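You operate a simulated robot arm through the tools that you are given. There is no shell and no other tool. Be economical: measure what you need, move in short steps, check, and stop when the job is done.

You run a simulated two-armed robot. Do the job below in one go: nothing can be reset, and whatever is moved stays where it is left.

Task
Open the third cabinet drawer, take the blue line card marked "62" from the top of the long table and leave it in the third drawer from the top of the green cabinet and shut the drawer again. Take the folded cream cloth and put it on the yellow plate. Put the tag labelled "26" from the top of the long table on top of the folded blue canopy and the tag marked "small" on the yellow line card there. The order is free.

The check looks at the end state, three seconds after you hand in, the way a careful person would. Anything else that was tipped, shoved, dropped, spilled or broken makes it a failure. Flat cloth is picked up by pressing the open fingertips on it (5 to 10 N) and closing them slowly along it; thin cloth reads only 2 to 8 mm in the jaws.

Robot
Two 7-joint arms with two-finger parallel grippers on one trunk, on a base that drives. Base frame: it is fixed to the floor where the robot stands at the start and does not move with it; the origin is under the middle of the robot, x ahead of it, y to its left, z up. Lengths are in cm, angles in rad, forces in N, time in s.
The left shoulder is at the start at [2, 17, 112.8], the right one opposite. With the tool pointing down near the work surface each hand reaches from about 22 to 68 cm from the robot's upright axis, wherever it stands, measured 20 degrees to its own side. Places, roughly: blue line card [-325, -100, 100]; cabinet drawer [60, 10, 110]; folded blue canopy [-475, 150, 100]; folded cream cloth [-150, -125, 100]; tag [-475, 200, 100]; third drawer of the green cabinet [70, 10, 100]; yellow line card [-425, 175, 100]; yellow plate [-450, 100, 100]. Payload 3.8 kg a hand.
The TCP of each hand is the grasp point between the finger pads, 3 cm short of the fingertips. In the tool frame z runs along the fingers and y along their closing line. The gripper opens to 11 cm. The fingers are 2 cm wide and 1 cm thick; the gripper's body (4.8 by 11.2 cm) begins 5.5 cm behind the TCP.
Orientation is that of the tool frame in the base frame, as a unit quaternion [x, y, z, w]. With the fingers straight down and closing along the base's y, the tool's x points along the base's -x, its y along +y and its z along -z.

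Tools
- The arms move only by the tool send_rows. It takes "left_motion", "right_motion" or both (then of equal length, played together; a hand with none holds still); each is a list of rows, each a list of 7 numbers: the shift along the base's x, y, z in m, then the turn, a rotation vector about the base's x, y, z in rad, then the closure in counts, from 0 (fully open) to 255 (shut). In form: [[tx, ty, tz, rx, ry, rz, gripper], ...]. A call has 1 to 8 rows; each row shifts and turns the commanded pose from where the row before left it. A row lasts 0.2 s, in which the tool goes at most 5 cm and 0.15 rad; a call with a longer step from one row to the next is refused whole, and so is a gripper value outside its range. Where a pose cannot be reached the arm comes as near as it can. A force on the tool above 40 N (or 10 N above the force at the start of the call, whichever is more), or a blocked arm, ends the call early, and 0.2 s more pass. Each finger travels about 7.2 cm/s and halts on what it meets, pressing with about 39 N; the grip force reading is that of the motor and also rises with nothing between the fingers. The clock runs only during rows and for 0.2 s after the last one: add rows that do not move to give the fingers time. It gives the time, the measured TCP pose, the force on the tool (base axes), the opening and the grip force at its end, in the units of the frame above (readings bear some noise), with the torque about the TCP (base axes, N m) and any sound that the robot's microphone picked up.
- Cameras (640 x 400 px; columns grow to the right, rows downward): "scene" is now at [11.34, -0.38, 129.6]; the picture's right is [-0.05, -1.00, 0.00], its down [-0.40, 0.02, -0.92] and it looks along [0.92, -0.04, -0.40] (base axes); focal length 214 px, centre (320, 200). "left" rides on the left gripper at [7.2, -1.7, -10.3] in its tool frame; the picture's right is [0.23, 0.97, 0.00], its down [-0.76, 0.18, -0.62] and it looks along [-0.61, 0.14, 0.78] (tool axes); focal length 222 px, centre (320, 200). "right" rides on the right gripper at [7.2, 1.7, -10.3] in its tool frame; the picture's right is [-0.23, 0.97, 0.00], its down [-0.76, -0.18, -0.62] and it looks along [-0.61, -0.14, 0.78] (tool axes); focal length 222 px, centre (320, 200). There is no depth. A picture from a camera that has moved, and an enlarged one, comes with that camera's place and axes in the base frame and with its lens.
- capture(camera): a new picture of that camera. It takes no simulated time.
- move_column(by): slides the trunk up (or, below 0, down) by that many cm; the arms and the scene camera ride with it, the base frame stays. It gives what a move gives, with no picture.
- base_move(legs): drives the robot by 1 to 6 legs, each [ahead, turn to the left] in cm and rad, along the robot's own axes; the way and the turn of a leg run together, so that a leg with both is an arc; at most 150 cm and 3.142 rad a leg. The arms and the cameras ride along, it lands a little off, and it stops where it bumps. It gives what a move gives.
- turn_head(pan, tilt): turns the head with the scene camera to pan (to the left, within 1.396 rad either way) and tilt (down, from -0.506 to 1.204), counted from straight ahead of the robot. It gives what a move gives.
- close_up(camera, box): a new picture of the part [left, top, right, bottom] of that camera's present view, enlarged. It takes no simulated time.
- job_done(): hands the job in; it is judged then, once.

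Go step by step. Nothing tells you exact positions but the pictures and the camera data: compare them with the known pose of the tool, close in by small moves and look again before you grip or let go. The budget is 165 turns and 118 pictures, counting those below and the enlarged ones. Unless the task says otherwise, let go and move clear before handing in, and close with one line.

The tools are called after "Call:" as name(argument=value, ...) on one line, values as JSON. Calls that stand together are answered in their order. send_rows: Moves the arms, as the interface text tells. Its arguments: {"type":"object","properties":{"left_motion":{"type":"array","items":{"type":"array","items":{"type":"number"}}},"right_motion":{"type":"array","items":{"type":"array","items":{"type":"number"}}}},"required":[]} The other tools are called the same way: move_column (by) slides the trunk up or down; base_move (legs) drives the base; turn_head (pan, tilt) turns the head that bears the scene camera; capture (camera) takes a picture; close_up (camera, box) takes an enlarged picture of a part of a camera's view; job_done () hands the job in.

At the start:

```text
t: 0.0
left_tool_pos: [35.66, -1.03, 128.9]
left_tool_rot: [0.0, 1.0, -0.001, 0.0]
left_force: [-0.4, -0.4, -0.6]
left_moment: [0.01, -0.01, 0.01]
left_gripper_width: 10.99
left_grasp_force: 0.0
right_tool_pos: [39.33, -42.06, 129.07]
right_tool_rot: [0.001, 1.0, 0.001, 0.0]
right_force: [-0.8, -0.3, -0.2]
right_moment: [0.02, 0.05, -0.02]
right_gripper_width: 11.01
right_grasp_force: 0.0
trunk travel left (down, up): [-22.5, 34.5]
robot x, y, heading: [-0.24, 0.11, -0.004]
head pan, tilt: [-0.045, 0.41]
```

scene: 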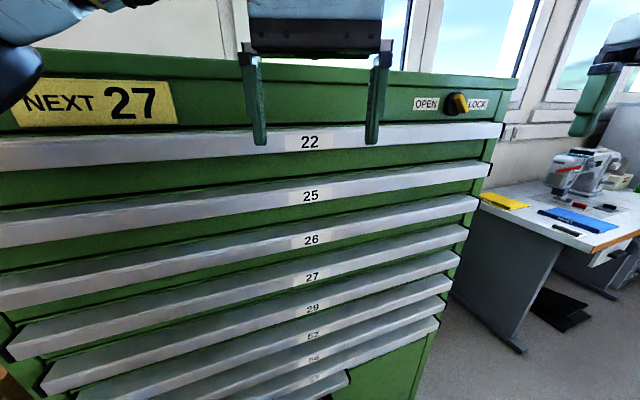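
right: 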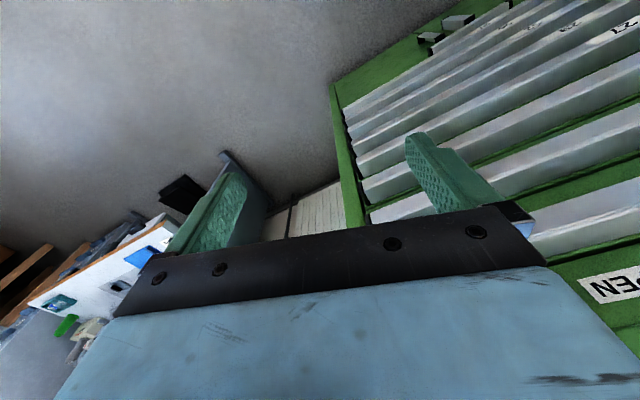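
left: 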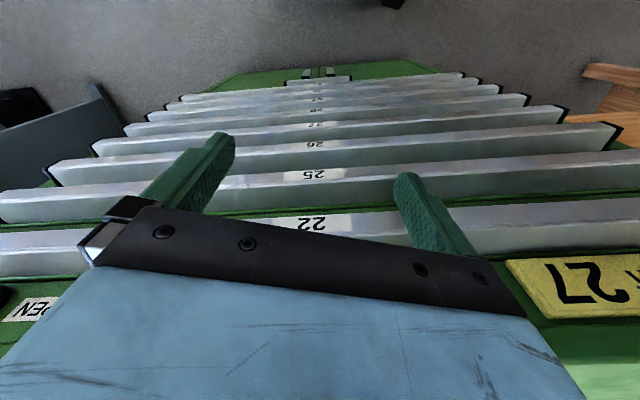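

The green cabinet is right ahead with labelled drawers and an OPEN/LOCK knob. I look closer at the knob and at the surroundings.

Call:
close_up(camera="scene", box=[380, 70, 520, 158])

Call:
close_up(camera="scene", box=[200, 120, 440, 270])

Call:
turn_head(pan=1.39, tilt=0.2)

```text
4.55 times, centred on (450, 114) of scene
camera zoom: at [11.34, -0.38, 129.6], right [-0.05, -1.0, 0.0], down [-0.4, 0.02, -0.92], along [0.92, -0.04, -0.4], focal length 975 px, centre (-271, 591)
```

zoom: 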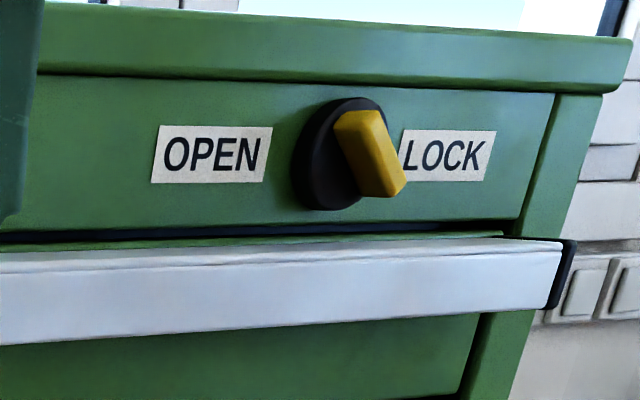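

```text
2.67 times, centred on (320, 195) of scene
camera zoom: at [11.34, -0.38, 129.6], right [-0.05, -1.0, 0.0], down [-0.4, 0.02, -0.92], along [0.92, -0.04, -0.4], focal length 572 px, centre (320, 213)
```

zoom: 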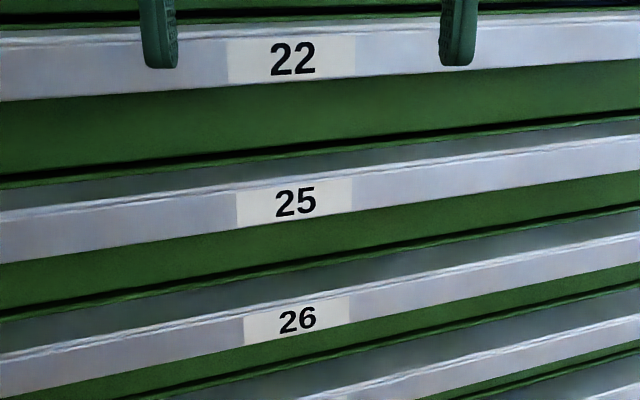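

```text
t: 1.6
left_tool_pos: [35.7, -1.18, 128.92]
left_tool_rot: [0.0, 1.0, 0.0, 0.0]
left_force: [0.3, -0.9, 0.8]
left_moment: [0.0, -0.02, -0.02]
left_gripper_width: 11.0
left_grasp_force: 0.1
right_tool_pos: [39.39, -42.14, 129.0]
right_tool_rot: [0.0, 1.0, 0.001, 0.0]
right_force: [-0.7, -0.1, 0.2]
right_moment: [0.03, 0.03, 0.0]
right_gripper_width: 10.99
right_grasp_force: 0.1
trunk travel left (down, up): [-22.5, 34.5]
robot x, y, heading: [-0.05, -0.18, 0.001]
head pan, tilt: [1.389, 0.201]
```

Call:
capture(camera="scene")

Call:
turn_head(pan=-1.39, tilt=0.2)

Call:
capture(camera="scene")

```text
112 pictures are left
camera scene: at [3.79, 9.2, 131.55], right [0.98, -0.18, 0.0], down [-0.04, -0.2, -0.98], along [0.18, 0.96, -0.2], focal length 214 px, centre (320, 200)
```

scene: 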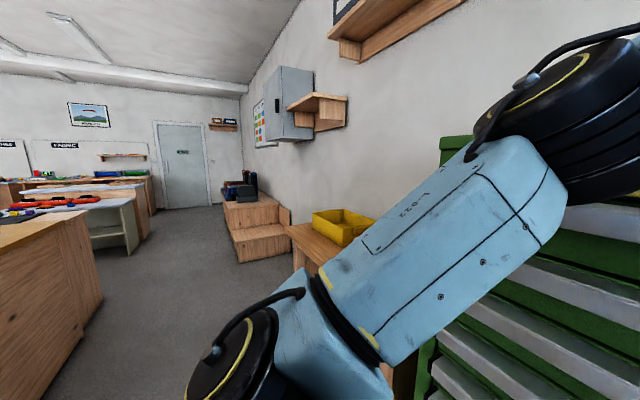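

```text
t: 4.0
left_tool_pos: [35.66, -1.16, 128.76]
left_tool_rot: [0.0, 1.0, 0.0, 0.001]
left_force: [0.0, 0.2, 1.4]
left_moment: [0.01, 0.0, -0.01]
left_gripper_width: 11.04
left_grasp_force: 0.1
right_tool_pos: [39.34, -42.2, 129.04]
right_tool_rot: [0.001, 1.0, 0.001, 0.0]
right_force: [-0.4, 0.5, 0.3]
right_moment: [-0.01, -0.01, -0.02]
right_gripper_width: 10.98
right_grasp_force: 0.0
trunk travel left (down, up): [-22.5, 34.5]
robot x, y, heading: [-0.01, 0.41, 0.003]
head pan, tilt: [-1.389, 0.201]
```

```text
111 pictures are left
camera scene: at [3.79, -9.12, 131.55], right [-0.98, -0.18, 0.0], down [-0.04, 0.2, -0.98], along [0.18, -0.96, -0.2], focal length 214 px, centre (320, 200)
```

scene: 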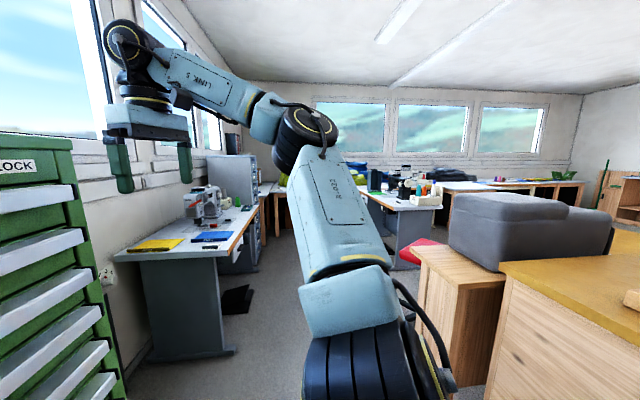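

The room is large, and the cabinet is close and a bit skewed to me. I back off a little so that I can triangulate, and look.

Call:
base_move(legs=[[-30, 0]])

Call:
turn_head(pan=0, tilt=0.4)

Call:
capture(camera="scene")

```text
t: 6.1
left_tool_pos: [5.61, -1.23, 128.88]
left_tool_rot: [0.001, 1.0, 0.0, 0.0]
left_force: [0.0, -0.7, -0.9]
left_moment: [-0.01, 0.0, -0.01]
left_gripper_width: 11.02
left_grasp_force: 0.1
right_tool_pos: [9.05, -42.19, 128.97]
right_tool_rot: [0.003, 1.0, 0.001, 0.0]
right_force: [-0.7, 0.8, -0.2]
right_moment: [-0.01, -0.01, 0.0]
right_gripper_width: 10.97
right_grasp_force: 0.0
trunk travel left (down, up): [-22.5, 34.5]
robot x, y, heading: [-29.88, -0.03, -0.004]
head pan, tilt: [-1.389, 0.201]
```

```text
t: 7.6
left_tool_pos: [5.66, -1.17, 128.79]
left_tool_rot: [0.002, 1.0, 0.0, 0.0]
left_force: [0.5, 0.2, -0.7]
left_moment: [0.02, -0.02, 0.02]
left_gripper_width: 10.98
left_grasp_force: 0.0
right_tool_pos: [9.2, -42.33, 128.96]
right_tool_rot: [0.003, 1.0, 0.001, 0.0]
right_force: [0.3, 0.5, -0.4]
right_moment: [0.01, -0.01, -0.02]
right_gripper_width: 10.98
right_grasp_force: 0.1
trunk travel left (down, up): [-22.5, 34.5]
robot x, y, heading: [-29.81, 0.28, -0.004]
head pan, tilt: [0.0, 0.4]
```

```text
110 pictures are left
camera scene: at [-18.67, 0.05, 129.69], right [0.0, -1.0, 0.0], down [-0.39, 0.0, -0.92], along [0.92, 0.0, -0.39], focal length 214 px, centre (320, 200)
```

scene: 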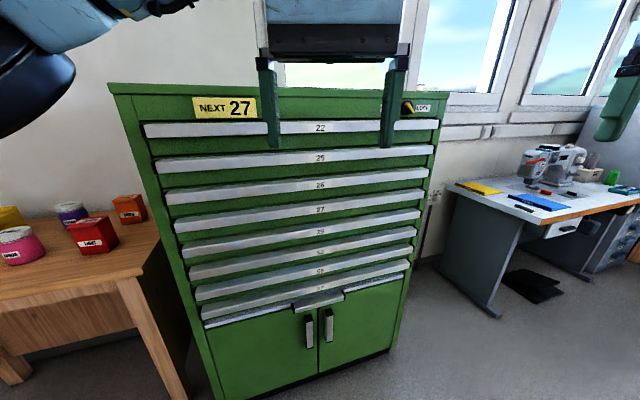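

Call:
close_up(camera="scene", box=[376, 85, 448, 130])

Call:
close_up(camera="scene", box=[230, 150, 440, 281])

Call:
turn_head(pan=1.39, tilt=0.4)

Call:
capture(camera="scene")

```text
8.89 times, centred on (412, 108) of scene
camera zoom: at [-18.67, 0.05, 129.69], right [0.0, -1.0, 0.0], down [-0.39, 0.0, -0.92], along [0.92, 0.0, -0.39], focal length 1906 px, centre (-498, 1022)
```

zoom: 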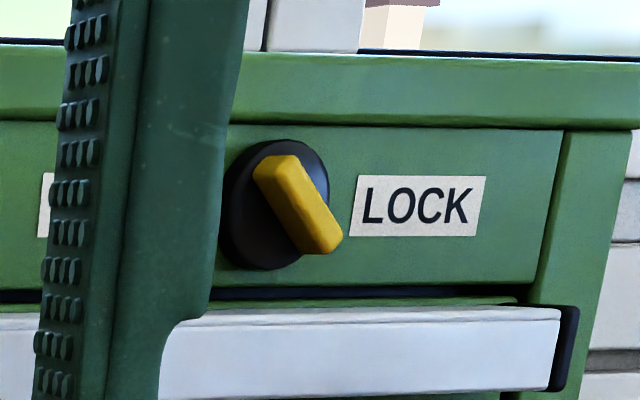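

```text
3.05 times, centred on (335, 216) of scene
camera zoom: at [-18.67, 0.05, 129.69], right [0.0, -1.0, 0.0], down [-0.39, 0.0, -0.92], along [0.92, 0.0, -0.39], focal length 654 px, centre (274, 153)
```

zoom: 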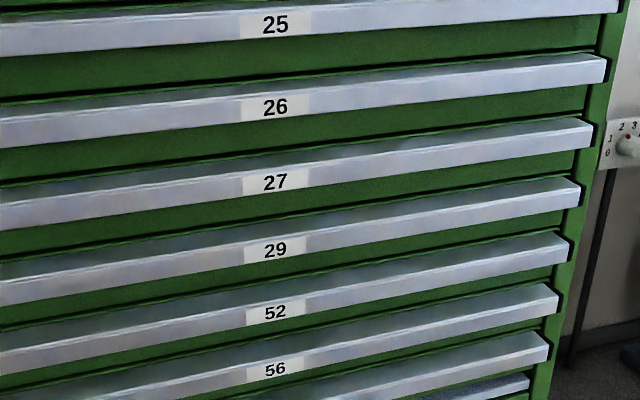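

```text
t: 9.1
left_tool_pos: [5.69, -1.18, 128.82]
left_tool_rot: [0.002, 1.0, 0.0, 0.0]
left_force: [-0.5, 0.0, 0.7]
left_moment: [0.01, 0.01, -0.03]
left_gripper_width: 11.03
left_grasp_force: 0.1
right_tool_pos: [9.11, -42.31, 128.96]
right_tool_rot: [0.002, 1.0, 0.001, 0.0]
right_force: [-0.2, 0.5, 0.5]
right_moment: [-0.01, 0.01, 0.02]
right_gripper_width: 10.99
right_grasp_force: 0.1
trunk travel left (down, up): [-22.5, 34.5]
robot x, y, heading: [-29.97, 0.19, -0.006]
head pan, tilt: [1.389, 0.4]
```

```text
107 pictures are left
camera scene: at [-26.22, 9.2, 129.69], right [0.98, -0.19, 0.0], down [-0.07, -0.38, -0.92], along [0.17, 0.91, -0.39], focal length 214 px, centre (320, 200)
```

scene: 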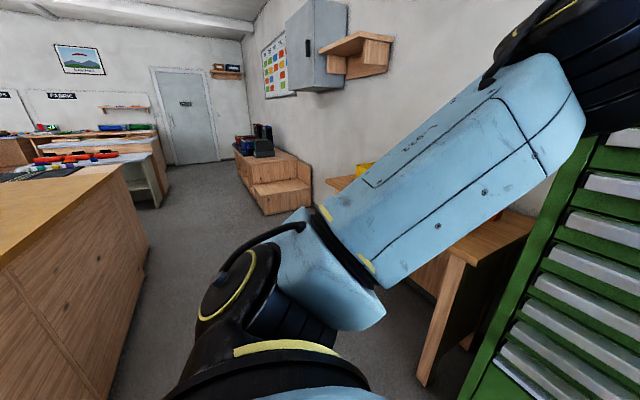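

I triangulate label 26 to about (43, 0, 108.5). The cabinet front is yawed about 0.27 rad, and the knob bar leans halfway. I turn square to the cabinet and look at it again head-on.

Call:
base_move(legs=[[0, 0.27]])

Call:
turn_head(pan=0, tilt=0.5)

Call:
send_rows(left_motion=[[0.007, 0.008, -0.012, -0.0527, -0.0931, 0.0756, 0], [0.007, 0.008, -0.012, -0.0527, -0.0931, 0.0756, 0], [0.007, 0.008, -0.012, -0.0527, -0.0931, 0.0756, 0], [0.007, 0.008, -0.012, -0.0527, -0.0931, 0.0756, 0], [0.007, 0.008, -0.012, -0.0527, -0.0931, 0.0756, 0], [0.007, 0.008, -0.012, -0.0527, -0.0931, 0.0756, 0], [0.007, 0.008, -0.012, -0.0527, -0.0931, 0.0756, 0], [0.007, 0.008, -0.012, -0.0527, -0.0931, 0.0756, 0]])

Call:
send_rows(left_motion=[[0.007, 0.008, -0.012, -0.0527, -0.0931, 0.0756, 0], [0.007, 0.008, -0.012, -0.0527, -0.0931, 0.0756, 0], [0.007, 0.008, -0.012, -0.0527, -0.0931, 0.0756, 0], [0.007, 0.008, -0.012, -0.0527, -0.0931, 0.0756, 0], [0.007, 0.008, -0.012, -0.0527, -0.0931, 0.0756, 0], [0.007, 0.008, -0.012, -0.0527, -0.0931, 0.0756, 0], [0.007, 0.008, -0.012, -0.0527, -0.0931, 0.0756, 0], [0.007, 0.008, -0.012, -0.0527, -0.0931, 0.0756, 0]])

Call:
capture(camera="scene")

Call:
capture(camera="left")

```text
t: 10.4
left_tool_pos: [4.72, 8.4, 128.73]
left_tool_rot: [-0.133, 0.991, -0.001, 0.0]
left_force: [0.8, -0.5, -0.4]
left_moment: [-0.03, 0.0, -0.01]
left_gripper_width: 11.01
left_grasp_force: 0.1
right_tool_pos: [19.06, -30.33, 128.82]
right_tool_rot: [-0.131, 0.991, 0.0, -0.001]
right_force: [0.2, 0.6, -0.3]
right_moment: [0.03, -0.03, 0.0]
right_gripper_width: 11.01
right_grasp_force: 0.1
trunk travel left (down, up): [-22.5, 34.5]
robot x, y, heading: [-29.97, -0.09, 0.269]
head pan, tilt: [1.389, 0.4]
```

```text
t: 11.9
left_tool_pos: [4.74, 8.32, 128.8]
left_tool_rot: [-0.133, 0.991, -0.001, 0.0]
left_force: [-0.5, 0.6, -0.2]
left_moment: [-0.03, -0.02, 0.0]
left_gripper_width: 10.99
left_grasp_force: 0.0
right_tool_pos: [19.1, -30.36, 128.94]
right_tool_rot: [-0.131, 0.991, 0.001, 0.0]
right_force: [-0.3, 0.4, 0.8]
right_moment: [0.05, 0.02, -0.01]
right_gripper_width: 11.0
right_grasp_force: 0.1
trunk travel left (down, up): [-22.5, 34.5]
robot x, y, heading: [-30.17, 0.43, 0.266]
head pan, tilt: [0.0, 0.499]
```

```text
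t: 13.8
left_tool_pos: [10.3, 14.66, 119.3]
left_tool_rot: [-0.401, 0.819, -0.248, 0.326]
left_force: [-0.2, -0.3, -0.7]
left_moment: [-0.02, 0.03, -0.03]
left_gripper_width: 11.02
left_grasp_force: 0.1
right_tool_pos: [18.98, -30.35, 128.99]
right_tool_rot: [-0.131, 0.991, 0.0, 0.0]
right_force: [-0.2, -1.0, 0.4]
right_moment: [-0.01, 0.02, 0.0]
right_gripper_width: 11.01
right_grasp_force: 0.0
trunk travel left (down, up): [-22.5, 34.5]
robot x, y, heading: [-29.87, 0.15, 0.261]
head pan, tilt: [0.0, 0.499]
```

```text
t: 15.6
left_tool_pos: [15.88, 21.14, 109.79]
left_tool_rot: [-0.562, 0.429, -0.427, 0.564]
left_force: [-0.5, 0.0, 0.3]
left_moment: [-0.01, 0.01, -0.04]
left_gripper_width: 11.0
left_grasp_force: 0.2
right_tool_pos: [18.98, -30.33, 128.88]
right_tool_rot: [-0.132, 0.991, 0.001, -0.001]
right_force: [0.6, 0.6, -0.6]
right_moment: [-0.01, 0.0, -0.01]
right_gripper_width: 10.98
right_grasp_force: 0.1
trunk travel left (down, up): [-22.5, 34.5]
robot x, y, heading: [-30.12, -0.07, 0.265]
head pan, tilt: [0.0, 0.499]
```

```text
106 pictures are left
camera scene: at [-19.18, 3.04, 128.77], right [0.26, -0.97, 0.0], down [-0.46, -0.13, -0.88], along [0.85, 0.23, -0.48], focal length 214 px, centre (320, 200)
```

scene: 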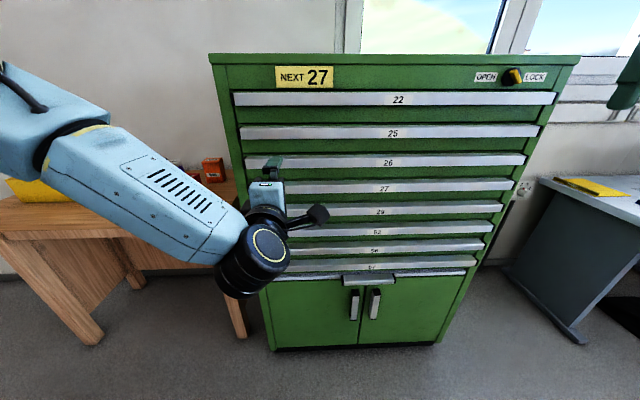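

```text
105 pictures are left
camera left: at [7.79, 11.33, 111.42], right [0.06, -0.21, -0.97], down [-0.8, 0.57, -0.18], along [0.59, 0.79, -0.14], focal length 222 px, centre (320, 200)
```

left: 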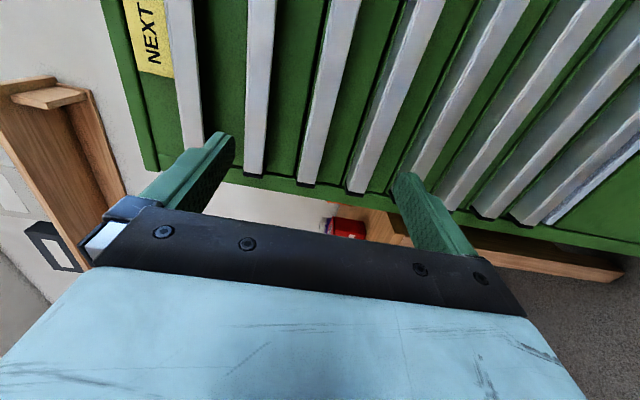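

The hand turned as wanted. I check the knob head-on, drive closer and line the hand up with strip 26 with a partly closed gripper.

Call:
close_up(camera="scene", box=[464, 50, 560, 110])

Call:
base_move(legs=[[11, 0]])

Call:
send_rows(left_motion=[[0.01, -0.017, -0.002, 0, 0, 0, 81], [0.01, -0.017, -0.002, 0, 0, 0, 81], [0.01, -0.017, -0.002, 0, 0, 0, 81], [0.01, -0.017, -0.002, 0, 0, 0, 81]])

Call:
capture(camera="left")

Call:
capture(camera="scene")

```text
6.67 times, centred on (512, 80) of scene
camera zoom: at [-19.18, 3.04, 128.77], right [0.26, -0.97, 0.0], down [-0.46, -0.13, -0.88], along [0.85, 0.23, -0.48], focal length 1430 px, centre (-960, 1000)
```

zoom: 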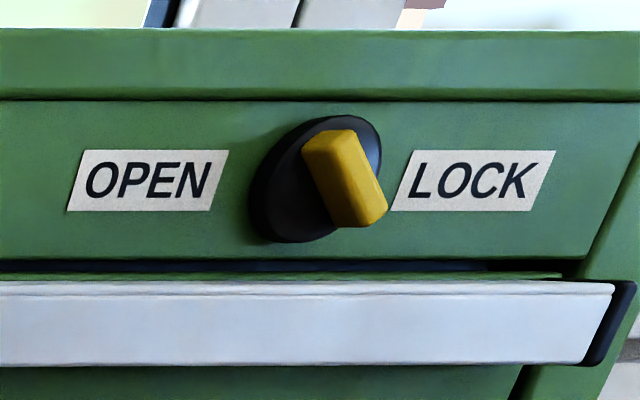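

```text
t: 16.7
left_tool_pos: [26.46, 24.05, 109.69]
left_tool_rot: [-0.562, 0.429, -0.427, 0.564]
left_force: [0.3, 0.1, 0.6]
left_moment: [0.02, 0.0, 0.01]
left_gripper_width: 10.99
left_grasp_force: 0.0
right_tool_pos: [29.67, -27.35, 128.99]
right_tool_rot: [-0.132, 0.991, 0.001, -0.001]
right_force: [0.6, 0.1, -0.4]
right_moment: [0.01, 0.01, -0.03]
right_gripper_width: 11.0
right_grasp_force: 0.0
trunk travel left (down, up): [-22.5, 34.5]
robot x, y, heading: [-19.74, 3.04, 0.263]
head pan, tilt: [0.0, 0.499]
```

```text
t: 17.7
left_tool_pos: [30.44, 17.1, 109.0]
left_tool_rot: [-0.562, 0.429, -0.426, 0.565]
left_force: [-0.3, -1.1, 0.0]
left_moment: [0.02, 0.01, 0.01]
left_gripper_width: 7.5
left_grasp_force: 0.1
right_tool_pos: [29.59, -27.38, 128.94]
right_tool_rot: [-0.132, 0.991, 0.001, -0.001]
right_force: [0.9, -0.7, -0.7]
right_moment: [-0.02, -0.05, -0.01]
right_gripper_width: 11.0
right_grasp_force: 0.2
trunk travel left (down, up): [-22.5, 34.5]
robot x, y, heading: [-19.44, 3.26, 0.267]
head pan, tilt: [0.0, 0.499]
```

```text
103 pictures are left
camera left: at [22.32, 7.26, 110.62], right [0.06, -0.21, -0.97], down [-0.81, 0.57, -0.17], along [0.59, 0.8, -0.14], focal length 222 px, centre (320, 200)
```

left: 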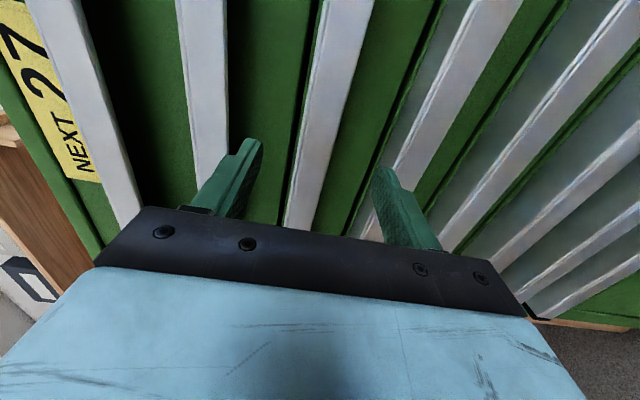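

```text
102 pictures are left
camera scene: at [-8.7, 5.88, 128.78], right [0.26, -0.96, 0.0], down [-0.46, -0.13, -0.88], along [0.85, 0.23, -0.48], focal length 214 px, centre (320, 200)
```

scene: 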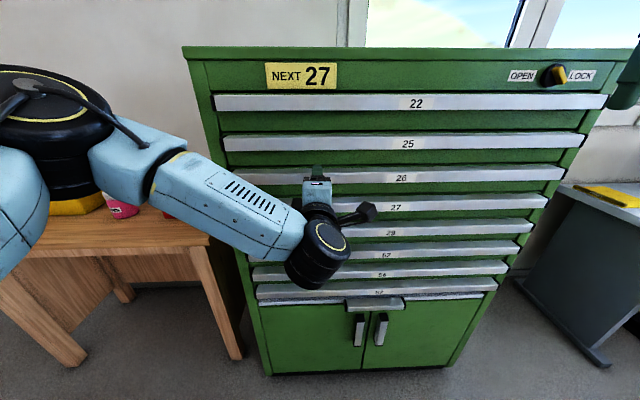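

Strip 26 sits between the fingers at z about 109, with its front about 7.5 cm ahead of the TCP. I advance 6 cm.

Call:
send_rows(left_motion=[[0.019, 0.0053, 0, 0, 0, 0, 81], [0.019, 0.0053, 0, 0, 0, 0, 81], [0.019, 0.0053, 0, 0, 0, 0, 81], [0, 0, 0, 0, 0, 0, 81]])

Call:
capture(camera="left")

```text
t: 18.7
left_tool_pos: [35.94, 18.92, 108.86]
left_tool_rot: [-0.562, 0.428, -0.426, 0.565]
left_force: [0.3, 0.0, 0.3]
left_moment: [0.03, 0.02, 0.03]
left_gripper_width: 7.5
left_grasp_force: 0.1
right_tool_pos: [29.57, -27.48, 129.0]
right_tool_rot: [-0.131, 0.991, 0.001, 0.0]
right_force: [-0.7, 0.1, -0.3]
right_moment: [0.01, 0.02, 0.0]
right_gripper_width: 11.0
right_grasp_force: 0.2
trunk travel left (down, up): [-22.5, 34.5]
robot x, y, heading: [-19.54, 3.11, 0.265]
head pan, tilt: [0.0, 0.499]
```

```text
101 pictures are left
camera left: at [27.86, 9.11, 110.6], right [0.06, -0.21, -0.97], down [-0.8, 0.57, -0.17], along [0.59, 0.8, -0.14], focal length 222 px, centre (320, 200)
```

left: 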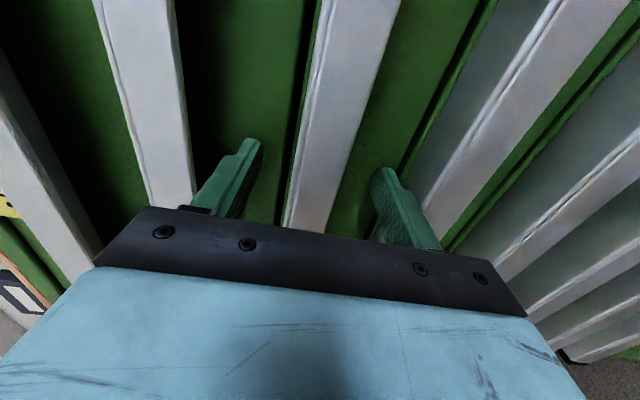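

Call:
send_rows(left_motion=[[0.012, 0.0033, 0.001, 0, 0, 0, 81], [0.006, 0.0017, 0.001, 0, 0, 0, 81], [0, 0, 0, 0, 0, 0, 120], [0, 0, 0, 0, 0, 0, 180], [0, 0, 0, 0, 0, 0, 255], [0, 0, 0, 0, 0, 0, 255], [0, 0, 0, 0, 0, 0, 255]])

Call:
capture(camera="left")

```text
t: 19.2
left_tool_pos: [36.25, 19.14, 108.96]
left_tool_rot: [-0.561, 0.431, -0.427, 0.563]
left_force: [-32.8, 0.3, 4.9]
left_moment: [0.18, -0.84, 0.57]
left_gripper_width: 7.49
left_grasp_force: 0.0
right_tool_pos: [28.99, -27.3, 129.2]
right_tool_rot: [-0.133, 0.991, 0.0, 0.003]
right_force: [0.6, -0.4, -0.1]
right_moment: [0.01, 0.03, 0.0]
right_gripper_width: 10.98
right_grasp_force: 0.1
trunk travel left (down, up): [-22.5, 34.5]
robot x, y, heading: [-19.71, 2.59, 0.273]
head pan, tilt: [0.0, 0.499]
stopped in row 2 (left hand): the force on the tool passed its limit at 50 N (the readings are from after the stop); the commanded pose is now the measured one
```

```text
100 pictures are left
camera left: at [28.21, 9.28, 110.67], right [0.06, -0.21, -0.97], down [-0.8, 0.57, -0.17], along [0.59, 0.79, -0.14], focal length 222 px, centre (320, 200)
```

left: 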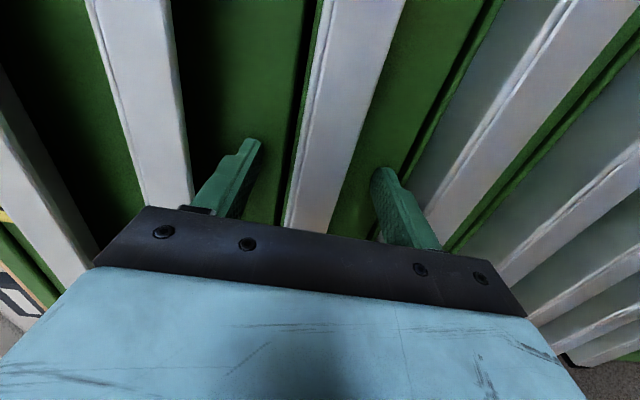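

Call:
send_rows(left_motion=[[-0.003, -0.0008, 0, 0, 0, 0, 81], [0, 0, 0, 0, 0, 0, 120], [0, 0, 0, 0, 0, 0, 180], [0, 0, 0, 0, 0, 0, 255], [0, 0, 0, 0, 0, 0, 255], [0, 0, 0, 0, 0, 0, 255]])

Call:
capture(camera="left")

```text
t: 20.6
left_tool_pos: [36.5, 18.76, 109.13]
left_tool_rot: [-0.561, 0.429, -0.429, 0.563]
left_force: [-12.5, -6.9, 28.1]
left_moment: [-0.96, -0.42, 0.15]
left_gripper_width: 2.75
left_grasp_force: 45.2
right_tool_pos: [29.12, -27.56, 129.15]
right_tool_rot: [-0.134, 0.991, 0.002, 0.001]
right_force: [-0.8, 0.1, 0.8]
right_moment: [0.01, -0.05, -0.01]
right_gripper_width: 11.0
right_grasp_force: 0.1
trunk travel left (down, up): [-22.5, 34.5]
robot x, y, heading: [-19.34, 2.55, 0.263]
head pan, tilt: [0.0, 0.499]
```

```text
99 pictures are left
camera left: at [28.27, 8.99, 110.91], right [0.06, -0.22, -0.97], down [-0.8, 0.57, -0.18], along [0.6, 0.79, -0.14], focal length 222 px, centre (320, 200)
```

left: 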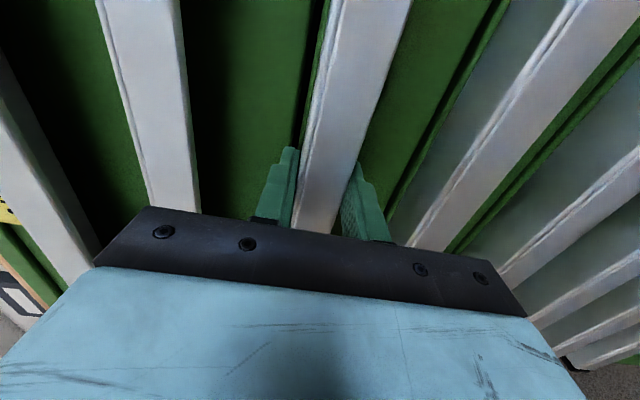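

Gripped at 2.75 cm. I pull gently to see if the drawer is free.

Call:
send_rows(left_motion=[[-0.01, -0.0028, 0.003, 0, 0, 0, 255], [-0.01, -0.0028, 0.002, 0, 0, 0, 255], [-0.01, -0.0028, 0, 0, 0, 0, 255], [-0.01, -0.0028, 0, 0, 0, 0, 255]])

Call:
capture(camera="left")

Call:
capture(camera="scene")

```text
t: 21.6
left_tool_pos: [32.58, 17.6, 109.21]
left_tool_rot: [-0.561, 0.433, -0.427, 0.562]
left_force: [2.7, -14.1, 15.7]
left_moment: [-0.47, -1.01, 0.81]
left_gripper_width: 2.77
left_grasp_force: 44.9
right_tool_pos: [29.39, -27.55, 129.11]
right_tool_rot: [-0.132, 0.991, 0.002, 0.001]
right_force: [0.5, -0.1, -0.5]
right_moment: [0.03, 0.0, 0.01]
right_gripper_width: 11.0
right_grasp_force: 0.1
trunk travel left (down, up): [-22.5, 34.5]
robot x, y, heading: [-19.59, 2.68, 0.273]
head pan, tilt: [0.0, 0.499]
```

```text
98 pictures are left
camera left: at [24.44, 7.8, 110.96], right [0.05, -0.21, -0.98], down [-0.8, 0.57, -0.17], along [0.6, 0.79, -0.14], focal length 222 px, centre (320, 200)
```

left: 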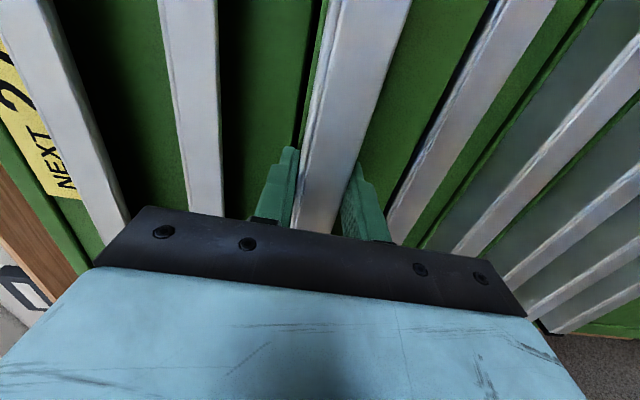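

```text
97 pictures are left
camera scene: at [-8.89, 5.68, 128.8], right [0.26, -0.96, 0.0], down [-0.46, -0.12, -0.88], along [0.85, 0.23, -0.48], focal length 214 px, centre (320, 200)
```

scene: 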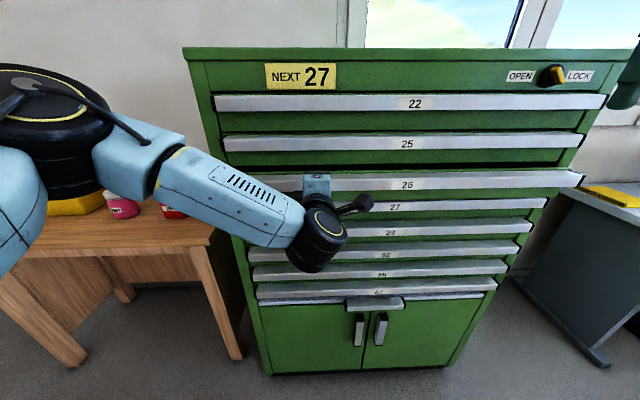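

The drawer is free. I keep pulling it with the arm.

Call:
send_rows(left_motion=[[-0.019, -0.0047, -0.001, 0, 0, 0, 255], [-0.019, -0.0047, 0, 0, 0, 0, 255], [-0.019, -0.0047, 0, 0, 0, 0, 255], [-0.019, -0.0047, 0, 0, 0, 0, 255], [-0.019, -0.005, 0, 0, 0, 0, 255], [-0.019, -0.005, 0, 0, 0, 0, 255], [-0.019, -0.005, 0, 0, 0, 0, 255]])

```text
t: 22.8
left_tool_pos: [23.98, 14.92, 109.17]
left_tool_rot: [-0.557, 0.435, -0.435, 0.557]
left_force: [2.3, -9.9, 1.5]
left_moment: [0.09, -0.7, -1.56]
left_gripper_width: 2.78
left_grasp_force: 45.0
right_tool_pos: [29.55, -27.6, 128.95]
right_tool_rot: [-0.132, 0.991, 0.001, -0.001]
right_force: [-0.1, 0.3, 0.3]
right_moment: [-0.02, 0.03, 0.0]
right_gripper_width: 11.02
right_grasp_force: 0.1
trunk travel left (down, up): [-22.5, 34.5]
robot x, y, heading: [-20.02, 2.89, 0.266]
head pan, tilt: [0.0, 0.499]
stopped in row 5 (left hand): the force on the tool passed its limit at 42 N (the readings are from after the stop); the commanded pose is now the measured one
```

Call:
send_rows(left_motion=[[-0.015, -0.0047, 0, 0, 0, 0, 255], [-0.015, -0.0047, 0, 0, 0, 0, 255], [-0.015, -0.0047, 0, 0, 0, 0, 255], [-0.015, -0.0047, 0, 0, 0, 0, 255], [-0.015, -0.0047, 0, 0, 0, 0, 255]])

Call:
capture(camera="scene")

```text
t: 24.0
left_tool_pos: [16.68, 12.69, 109.28]
left_tool_rot: [0.559, -0.434, 0.432, -0.559]
left_force: [6.2, -24.7, 1.4]
left_moment: [-0.05, -0.44, 0.22]
left_gripper_width: 2.81
left_grasp_force: 44.8
right_tool_pos: [29.52, -27.88, 128.91]
right_tool_rot: [-0.131, 0.991, 0.003, 0.0]
right_force: [-0.5, -0.7, 0.4]
right_moment: [0.0, -0.02, 0.03]
right_gripper_width: 11.0
right_grasp_force: 0.0
trunk travel left (down, up): [-22.5, 34.5]
robot x, y, heading: [-19.24, 2.82, 0.27]
head pan, tilt: [0.0, 0.499]
```

```text
96 pictures are left
camera scene: at [-8.74, 5.5, 128.79], right [0.26, -0.96, 0.0], down [-0.46, -0.12, -0.88], along [0.85, 0.23, -0.48], focal length 214 px, centre (320, 200)
```

scene: 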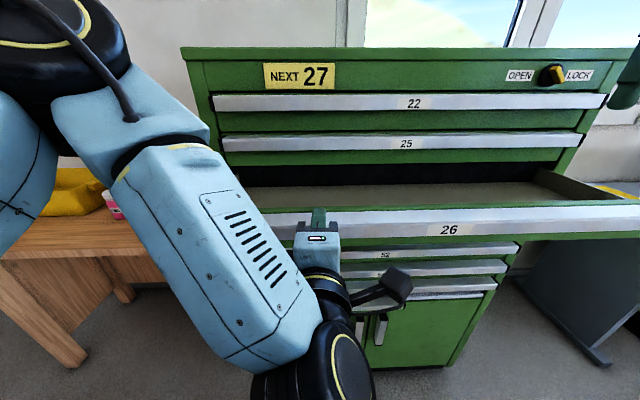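

The drawer is about 20 cm open. I relieve the side load, then open it further by driving back.

Call:
send_rows(left_motion=[[0, -0.005, 0, 0, 0, 0, 255], [0, 0, 0, 0, 0, 0, 255]])

Call:
base_move(legs=[[-12, 0]])

Call:
capture(camera="scene")

```text
t: 24.6
left_tool_pos: [16.49, 12.59, 109.22]
left_tool_rot: [-0.561, 0.431, -0.43, 0.561]
left_force: [0.3, -2.5, 2.3]
left_moment: [0.04, -1.13, -0.84]
left_gripper_width: 2.79
left_grasp_force: 44.8
right_tool_pos: [29.54, -27.52, 129.08]
right_tool_rot: [-0.132, 0.991, 0.001, 0.0]
right_force: [0.5, -0.1, 0.1]
right_moment: [-0.02, 0.01, -0.04]
right_gripper_width: 10.97
right_grasp_force: 0.2
trunk travel left (down, up): [-22.5, 34.5]
robot x, y, heading: [-19.64, 2.62, 0.27]
head pan, tilt: [0.0, 0.499]
```

```text
t: 25.8
left_tool_pos: [5.22, 8.98, 109.19]
left_tool_rot: [0.559, -0.434, 0.433, -0.558]
left_force: [6.9, -21.8, 4.9]
left_moment: [-0.29, -0.78, -0.7]
left_gripper_width: 2.78
left_grasp_force: 45.1
right_tool_pos: [18.2, -30.81, 128.95]
right_tool_rot: [-0.134, 0.991, 0.002, 0.0]
right_force: [-0.3, -0.3, -0.4]
right_moment: [0.01, -0.02, 0.03]
right_gripper_width: 11.0
right_grasp_force: 0.1
trunk travel left (down, up): [-22.5, 34.5]
robot x, y, heading: [-30.69, -0.12, 0.273]
head pan, tilt: [0.0, 0.499]
```

```text
95 pictures are left
camera scene: at [-20.13, 2.45, 128.79], right [0.26, -0.96, 0.0], down [-0.46, -0.12, -0.88], along [0.85, 0.23, -0.48], focal length 214 px, centre (320, 200)
```

scene: 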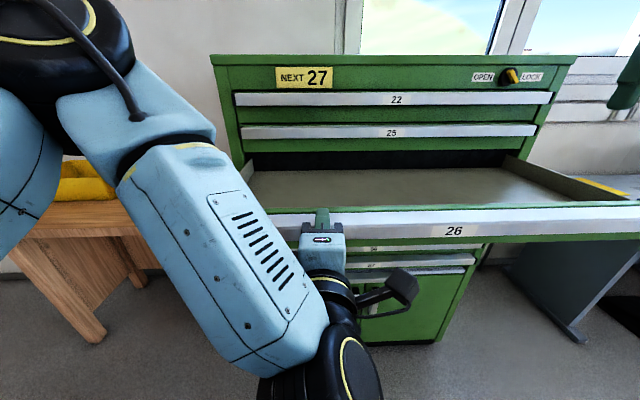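

Open about 32 cm. I release the handle and back away.

Call:
send_rows(left_motion=[[0, -0.003, 0, 0, 0, 0, 180], [0, 0, 0, 0, 0, 0, 81], [0, 0, 0, 0, 0, 0, 81]])

Call:
base_move(legs=[[-25, 0]])

Call:
send_rows(left_motion=[[0, 0, 0.02, 0.0527, 0.0931, -0.0756, 0], [0, 0, 0.02, 0.0527, 0.0931, -0.0756, 0], [0, 0, 0.02, 0.0527, 0.0931, -0.0756, 0], [0, 0, 0.02, 0.0527, 0.0931, -0.0756, 0], [0, 0, 0.02, 0.0527, 0.0931, -0.0756, 0], [0, 0, 0.02, 0.0527, 0.0931, -0.0756, 0], [0, 0, 0.02, 0.0527, 0.0931, -0.0756, 0], [0, 0, 0.02, 0.0527, 0.0931, -0.0756, 0]])

Call:
send_rows(left_motion=[[0, 0, 0.01, 0.0527, 0.0931, -0.0756, 0], [0, 0, 0.01, 0.0527, 0.0931, -0.0756, 0], [0, 0, 0.01, 0.0527, 0.0931, -0.0756, 0], [0, 0, 0.01, 0.0527, 0.0931, -0.0756, 0], [0, 0, 0.01, 0.0527, 0.0931, -0.0756, 0], [0, 0, 0, 0.0527, 0.0931, -0.0756, 0], [0, 0, 0, 0.0527, 0.0931, -0.0756, 0], [0, 0, 0, 0.0527, 0.0931, -0.0756, 0]])

Call:
turn_head(pan=1.39, tilt=0.4)

Call:
capture(camera="scene")

```text
t: 26.6
left_tool_pos: [5.19, 8.95, 109.14]
left_tool_rot: [0.561, -0.432, 0.433, -0.558]
left_force: [0.0, -0.4, -0.1]
left_moment: [-0.03, 0.0, -0.03]
left_gripper_width: 7.49
left_grasp_force: 0.1
right_tool_pos: [18.33, -30.43, 129.03]
right_tool_rot: [-0.133, 0.991, 0.0, 0.0]
right_force: [0.4, 0.2, -0.4]
right_moment: [0.03, 0.0, -0.02]
right_gripper_width: 10.99
right_grasp_force: 0.1
trunk travel left (down, up): [-22.5, 34.5]
robot x, y, heading: [-30.9, -0.33, 0.273]
head pan, tilt: [0.0, 0.499]
```

```text
t: 28.4
left_tool_pos: [-18.54, 2.67, 109.15]
left_tool_rot: [0.561, -0.432, 0.431, -0.559]
left_force: [0.3, 0.5, 0.5]
left_moment: [-0.03, 0.02, -0.05]
left_gripper_width: 7.5
left_grasp_force: 0.0
right_tool_pos: [-5.46, -36.87, 128.88]
right_tool_rot: [-0.135, 0.991, 0.001, 0.0]
right_force: [0.2, -0.4, 0.2]
right_moment: [0.03, -0.01, -0.02]
right_gripper_width: 10.97
right_grasp_force: 0.1
trunk travel left (down, up): [-22.5, 34.5]
robot x, y, heading: [-54.67, -6.8, 0.271]
head pan, tilt: [0.0, 0.499]
```

```text
t: 30.2
left_tool_pos: [-18.44, 2.38, 125.27]
left_tool_rot: [-0.401, 0.822, -0.249, 0.318]
left_force: [-0.4, 0.1, -0.6]
left_moment: [0.03, 0.0, 0.0]
left_gripper_width: 10.98
left_grasp_force: 0.0
right_tool_pos: [-5.31, -36.9, 129.09]
right_tool_rot: [-0.136, 0.991, 0.001, 0.001]
right_force: [-0.8, 0.4, 0.6]
right_moment: [0.02, -0.03, 0.01]
right_gripper_width: 11.0
right_grasp_force: 0.1
trunk travel left (down, up): [-22.5, 34.5]
robot x, y, heading: [-54.56, -6.93, 0.27]
head pan, tilt: [0.0, 0.499]
```

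```text
t: 32.0
left_tool_pos: [-18.52, 2.49, 130.07]
left_tool_rot: [-0.134, 0.991, 0.001, -0.007]
left_force: [-0.1, 0.4, -0.5]
left_moment: [0.01, -0.01, -0.01]
left_gripper_width: 11.0
left_grasp_force: 0.1
right_tool_pos: [-5.32, -36.91, 128.88]
right_tool_rot: [-0.136, 0.991, 0.001, 0.0]
right_force: [0.1, 0.9, -0.9]
right_moment: [-0.02, -0.05, 0.02]
right_gripper_width: 11.0
right_grasp_force: 0.1
trunk travel left (down, up): [-22.5, 34.5]
robot x, y, heading: [-54.21, -6.76, 0.271]
head pan, tilt: [0.0, 0.499]
```

```text
t: 33.6
left_tool_pos: [-18.52, 2.61, 130.01]
left_tool_rot: [-0.137, 0.991, 0.0, -0.007]
left_force: [-0.6, -0.5, -0.1]
left_moment: [0.02, 0.01, -0.01]
left_gripper_width: 10.98
left_grasp_force: 0.0
right_tool_pos: [-5.46, -36.93, 129.0]
right_tool_rot: [-0.135, 0.991, 0.001, 0.0]
right_force: [0.7, -0.5, -0.1]
right_moment: [-0.01, -0.02, -0.01]
right_gripper_width: 11.01
right_grasp_force: 0.1
trunk travel left (down, up): [-22.5, 34.5]
robot x, y, heading: [-54.69, -6.87, 0.273]
head pan, tilt: [1.389, 0.4]
```

```text
94 pictures are left
camera scene: at [-53.42, 3.04, 129.69], right [1.0, 0.09, 0.0], down [0.04, -0.39, -0.92], along [-0.08, 0.92, -0.39], focal length 214 px, centre (320, 200)
```

scene: 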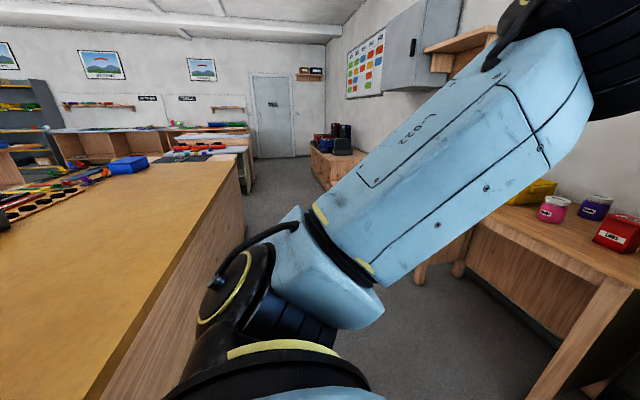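

Call:
turn_head(pan=-1.39, tilt=0.3)

Call:
capture(camera="scene")

```text
t: 36.0
left_tool_pos: [-18.45, 2.67, 130.06]
left_tool_rot: [-0.136, 0.991, 0.0, -0.006]
left_force: [-0.2, -0.1, 0.4]
left_moment: [0.0, 0.03, 0.01]
left_gripper_width: 11.0
left_grasp_force: 0.1
right_tool_pos: [-5.32, -36.89, 128.93]
right_tool_rot: [-0.135, 0.991, 0.002, -0.001]
right_force: [0.1, -0.3, -0.4]
right_moment: [-0.02, 0.03, -0.02]
right_gripper_width: 11.0
right_grasp_force: 0.1
trunk travel left (down, up): [-22.5, 34.5]
robot x, y, heading: [-54.6, -6.5, 0.275]
head pan, tilt: [-1.389, 0.3]
```

```text
93 pictures are left
camera scene: at [-48.48, -14.57, 130.62], right [-0.9, -0.44, 0.0], down [-0.13, 0.27, -0.96], along [0.42, -0.86, -0.3], focal length 214 px, centre (320, 200)
```

scene: 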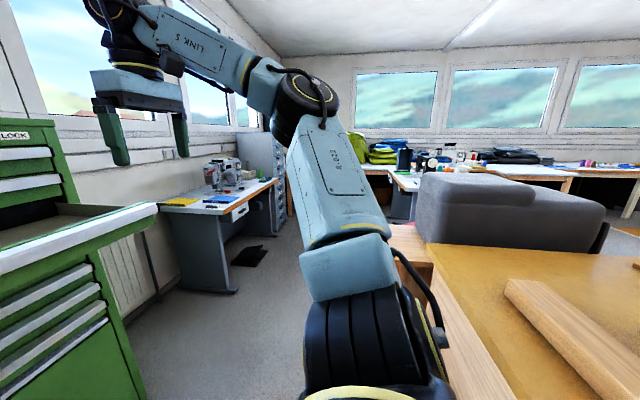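

A bench is close behind me. I move a bit ahead, raise the trunk for overview, and turn right in steps.

Call:
base_move(legs=[[12, 0], [0, -0.8]])

Call:
move_column(by=30)

Call:
capture(camera="scene")

```text
t: 39.4
left_tool_pos: [-11.43, -23.3, 130.14]
left_tool_rot: [0.267, 0.964, 0.004, -0.005]
left_force: [0.3, -0.8, 0.0]
left_moment: [-0.01, 0.04, 0.02]
left_gripper_width: 11.01
left_grasp_force: 0.0
right_tool_pos: [-31.15, -59.97, 128.9]
right_tool_rot: [0.267, 0.964, 0.0, 0.0]
right_force: [0.4, -0.5, 0.4]
right_moment: [-0.02, -0.01, 0.0]
right_gripper_width: 10.99
right_grasp_force: 0.1
trunk travel left (down, up): [-22.5, 34.5]
robot x, y, heading: [-43.04, -3.6, -0.539]
head pan, tilt: [-1.389, 0.3]
```

```text
t: 42.4
left_tool_pos: [-11.4, -23.43, 159.97]
left_tool_rot: [0.267, 0.964, 0.002, -0.007]
left_force: [-0.3, -0.1, 0.7]
left_moment: [0.02, 0.02, 0.0]
left_gripper_width: 11.02
left_grasp_force: 0.0
right_tool_pos: [-31.05, -60.05, 158.99]
right_tool_rot: [0.268, 0.964, 0.002, 0.0]
right_force: [0.1, -0.2, 0.9]
right_moment: [0.0, 0.03, -0.02]
right_gripper_width: 11.01
right_grasp_force: 0.1
trunk travel left (down, up): [-52.5, 4.5]
robot x, y, heading: [-43.21, -3.82, -0.541]
head pan, tilt: [-1.389, 0.3]
```

```text
92 pictures are left
camera scene: at [-44.59, -13.36, 160.61], right [-0.94, 0.35, 0.0], down [0.1, 0.28, -0.96], along [-0.33, -0.89, -0.3], focal length 214 px, centre (320, 200)
```

scene: 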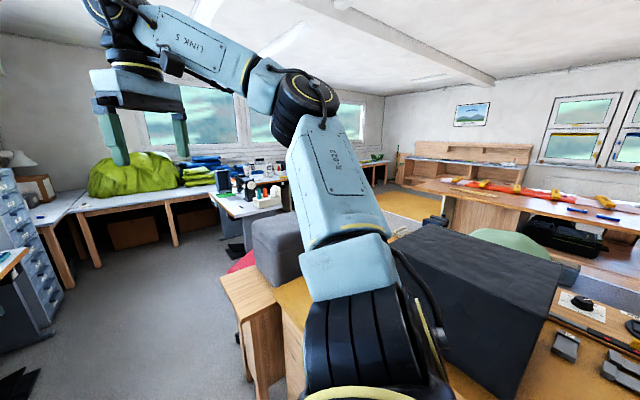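

Call:
base_move(legs=[[0, -0.9]])

Call:
capture(camera="scene")

Call:
turn_head(pan=-0.2, tilt=0.4)

Call:
capture(camera="scene")

```text
t: 45.2
left_tool_pos: [-39.83, -40.66, 160.11]
left_tool_rot: [0.669, 0.743, 0.005, -0.004]
left_force: [0.2, 0.0, 0.6]
left_moment: [0.0, 0.01, -0.01]
left_gripper_width: 11.0
left_grasp_force: 0.1
right_tool_pos: [-80.84, -47.11, 159.08]
right_tool_rot: [0.668, 0.744, 0.001, 0.001]
right_force: [0.4, 0.1, 0.4]
right_moment: [-0.05, 0.03, 0.0]
right_gripper_width: 11.03
right_grasp_force: 0.0
trunk travel left (down, up): [-52.5, 4.5]
robot x, y, heading: [-42.73, -3.71, -1.466]
head pan, tilt: [-1.389, 0.3]
```

```text
91 pictures are left
camera scene: at [-51.86, -8.27, 160.62], right [-0.28, 0.96, 0.0], down [0.28, 0.08, -0.96], along [-0.92, -0.27, -0.3], focal length 214 px, centre (320, 200)
```

scene: 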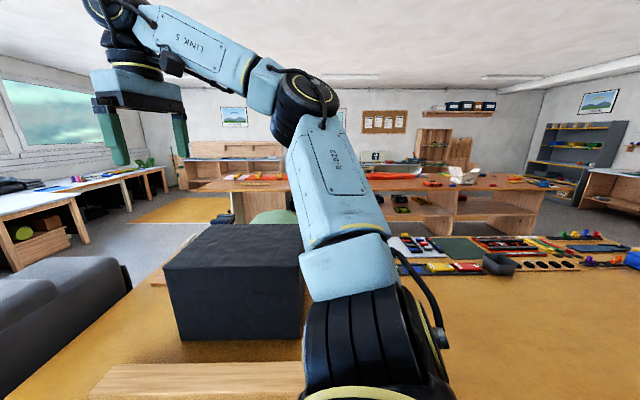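

```text
t: 46.5
left_tool_pos: [-39.83, -40.73, 160.09]
left_tool_rot: [0.669, 0.743, 0.006, -0.004]
left_force: [-1.5, 0.8, 0.4]
left_moment: [0.01, -0.04, 0.02]
left_gripper_width: 11.03
left_grasp_force: 0.0
right_tool_pos: [-80.88, -47.22, 158.88]
right_tool_rot: [0.669, 0.743, 0.001, 0.001]
right_force: [0.2, -0.4, 0.1]
right_moment: [0.0, 0.05, 0.02]
right_gripper_width: 10.99
right_grasp_force: 0.0
trunk travel left (down, up): [-52.5, 4.5]
robot x, y, heading: [-43.07, -3.38, -1.464]
head pan, tilt: [-0.201, 0.4]
```

```text
90 pictures are left
camera scene: at [-43.76, -14.84, 159.69], right [-1.0, 0.09, 0.0], down [0.04, 0.39, -0.92], along [-0.09, -0.92, -0.39], focal length 214 px, centre (320, 200)
```

scene: 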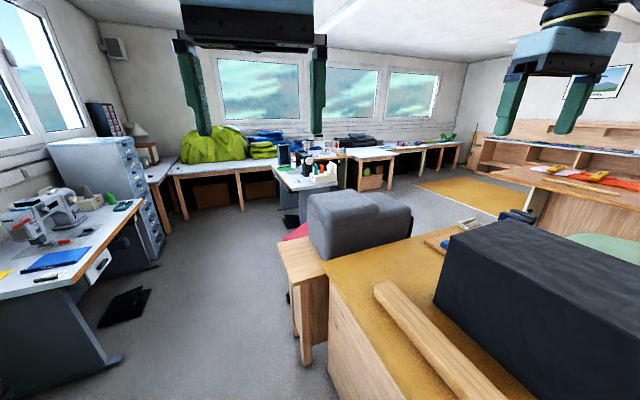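

Call:
close_up(camera="scene", box=[400, 190, 560, 290])

Call:
close_up(camera="scene", box=[440, 100, 640, 225])

```text
4.00 times, centred on (480, 240) of scene
camera zoom: at [-43.76, -14.84, 159.69], right [-1.0, 0.09, 0.0], down [0.04, 0.39, -0.92], along [-0.09, -0.92, -0.39], focal length 858 px, centre (-320, 40)
```

zoom: 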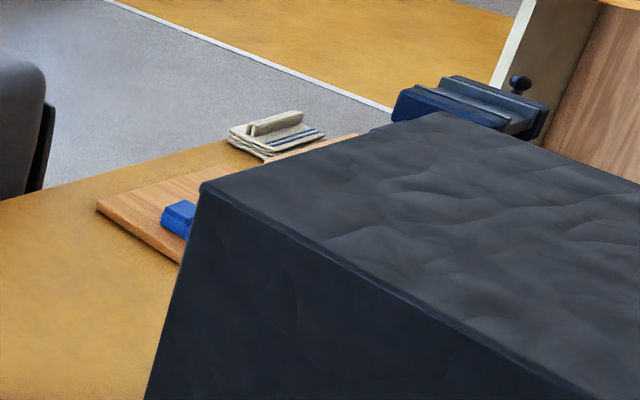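

```text
3.20 times, centred on (540, 162) of scene
camera zoom: at [-43.76, -14.84, 159.69], right [-1.0, 0.09, 0.0], down [0.04, 0.39, -0.92], along [-0.09, -0.92, -0.39], focal length 686 px, centre (-384, 320)
```

zoom: 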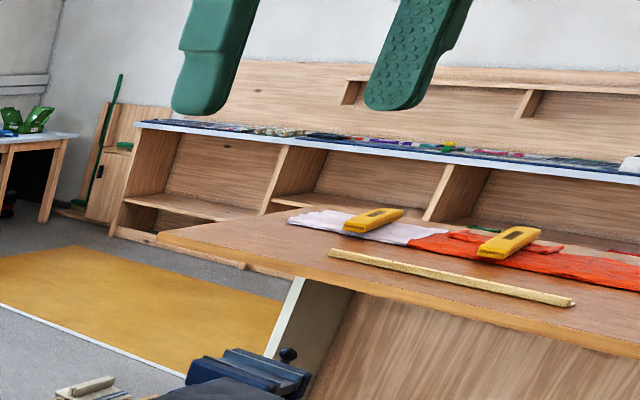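

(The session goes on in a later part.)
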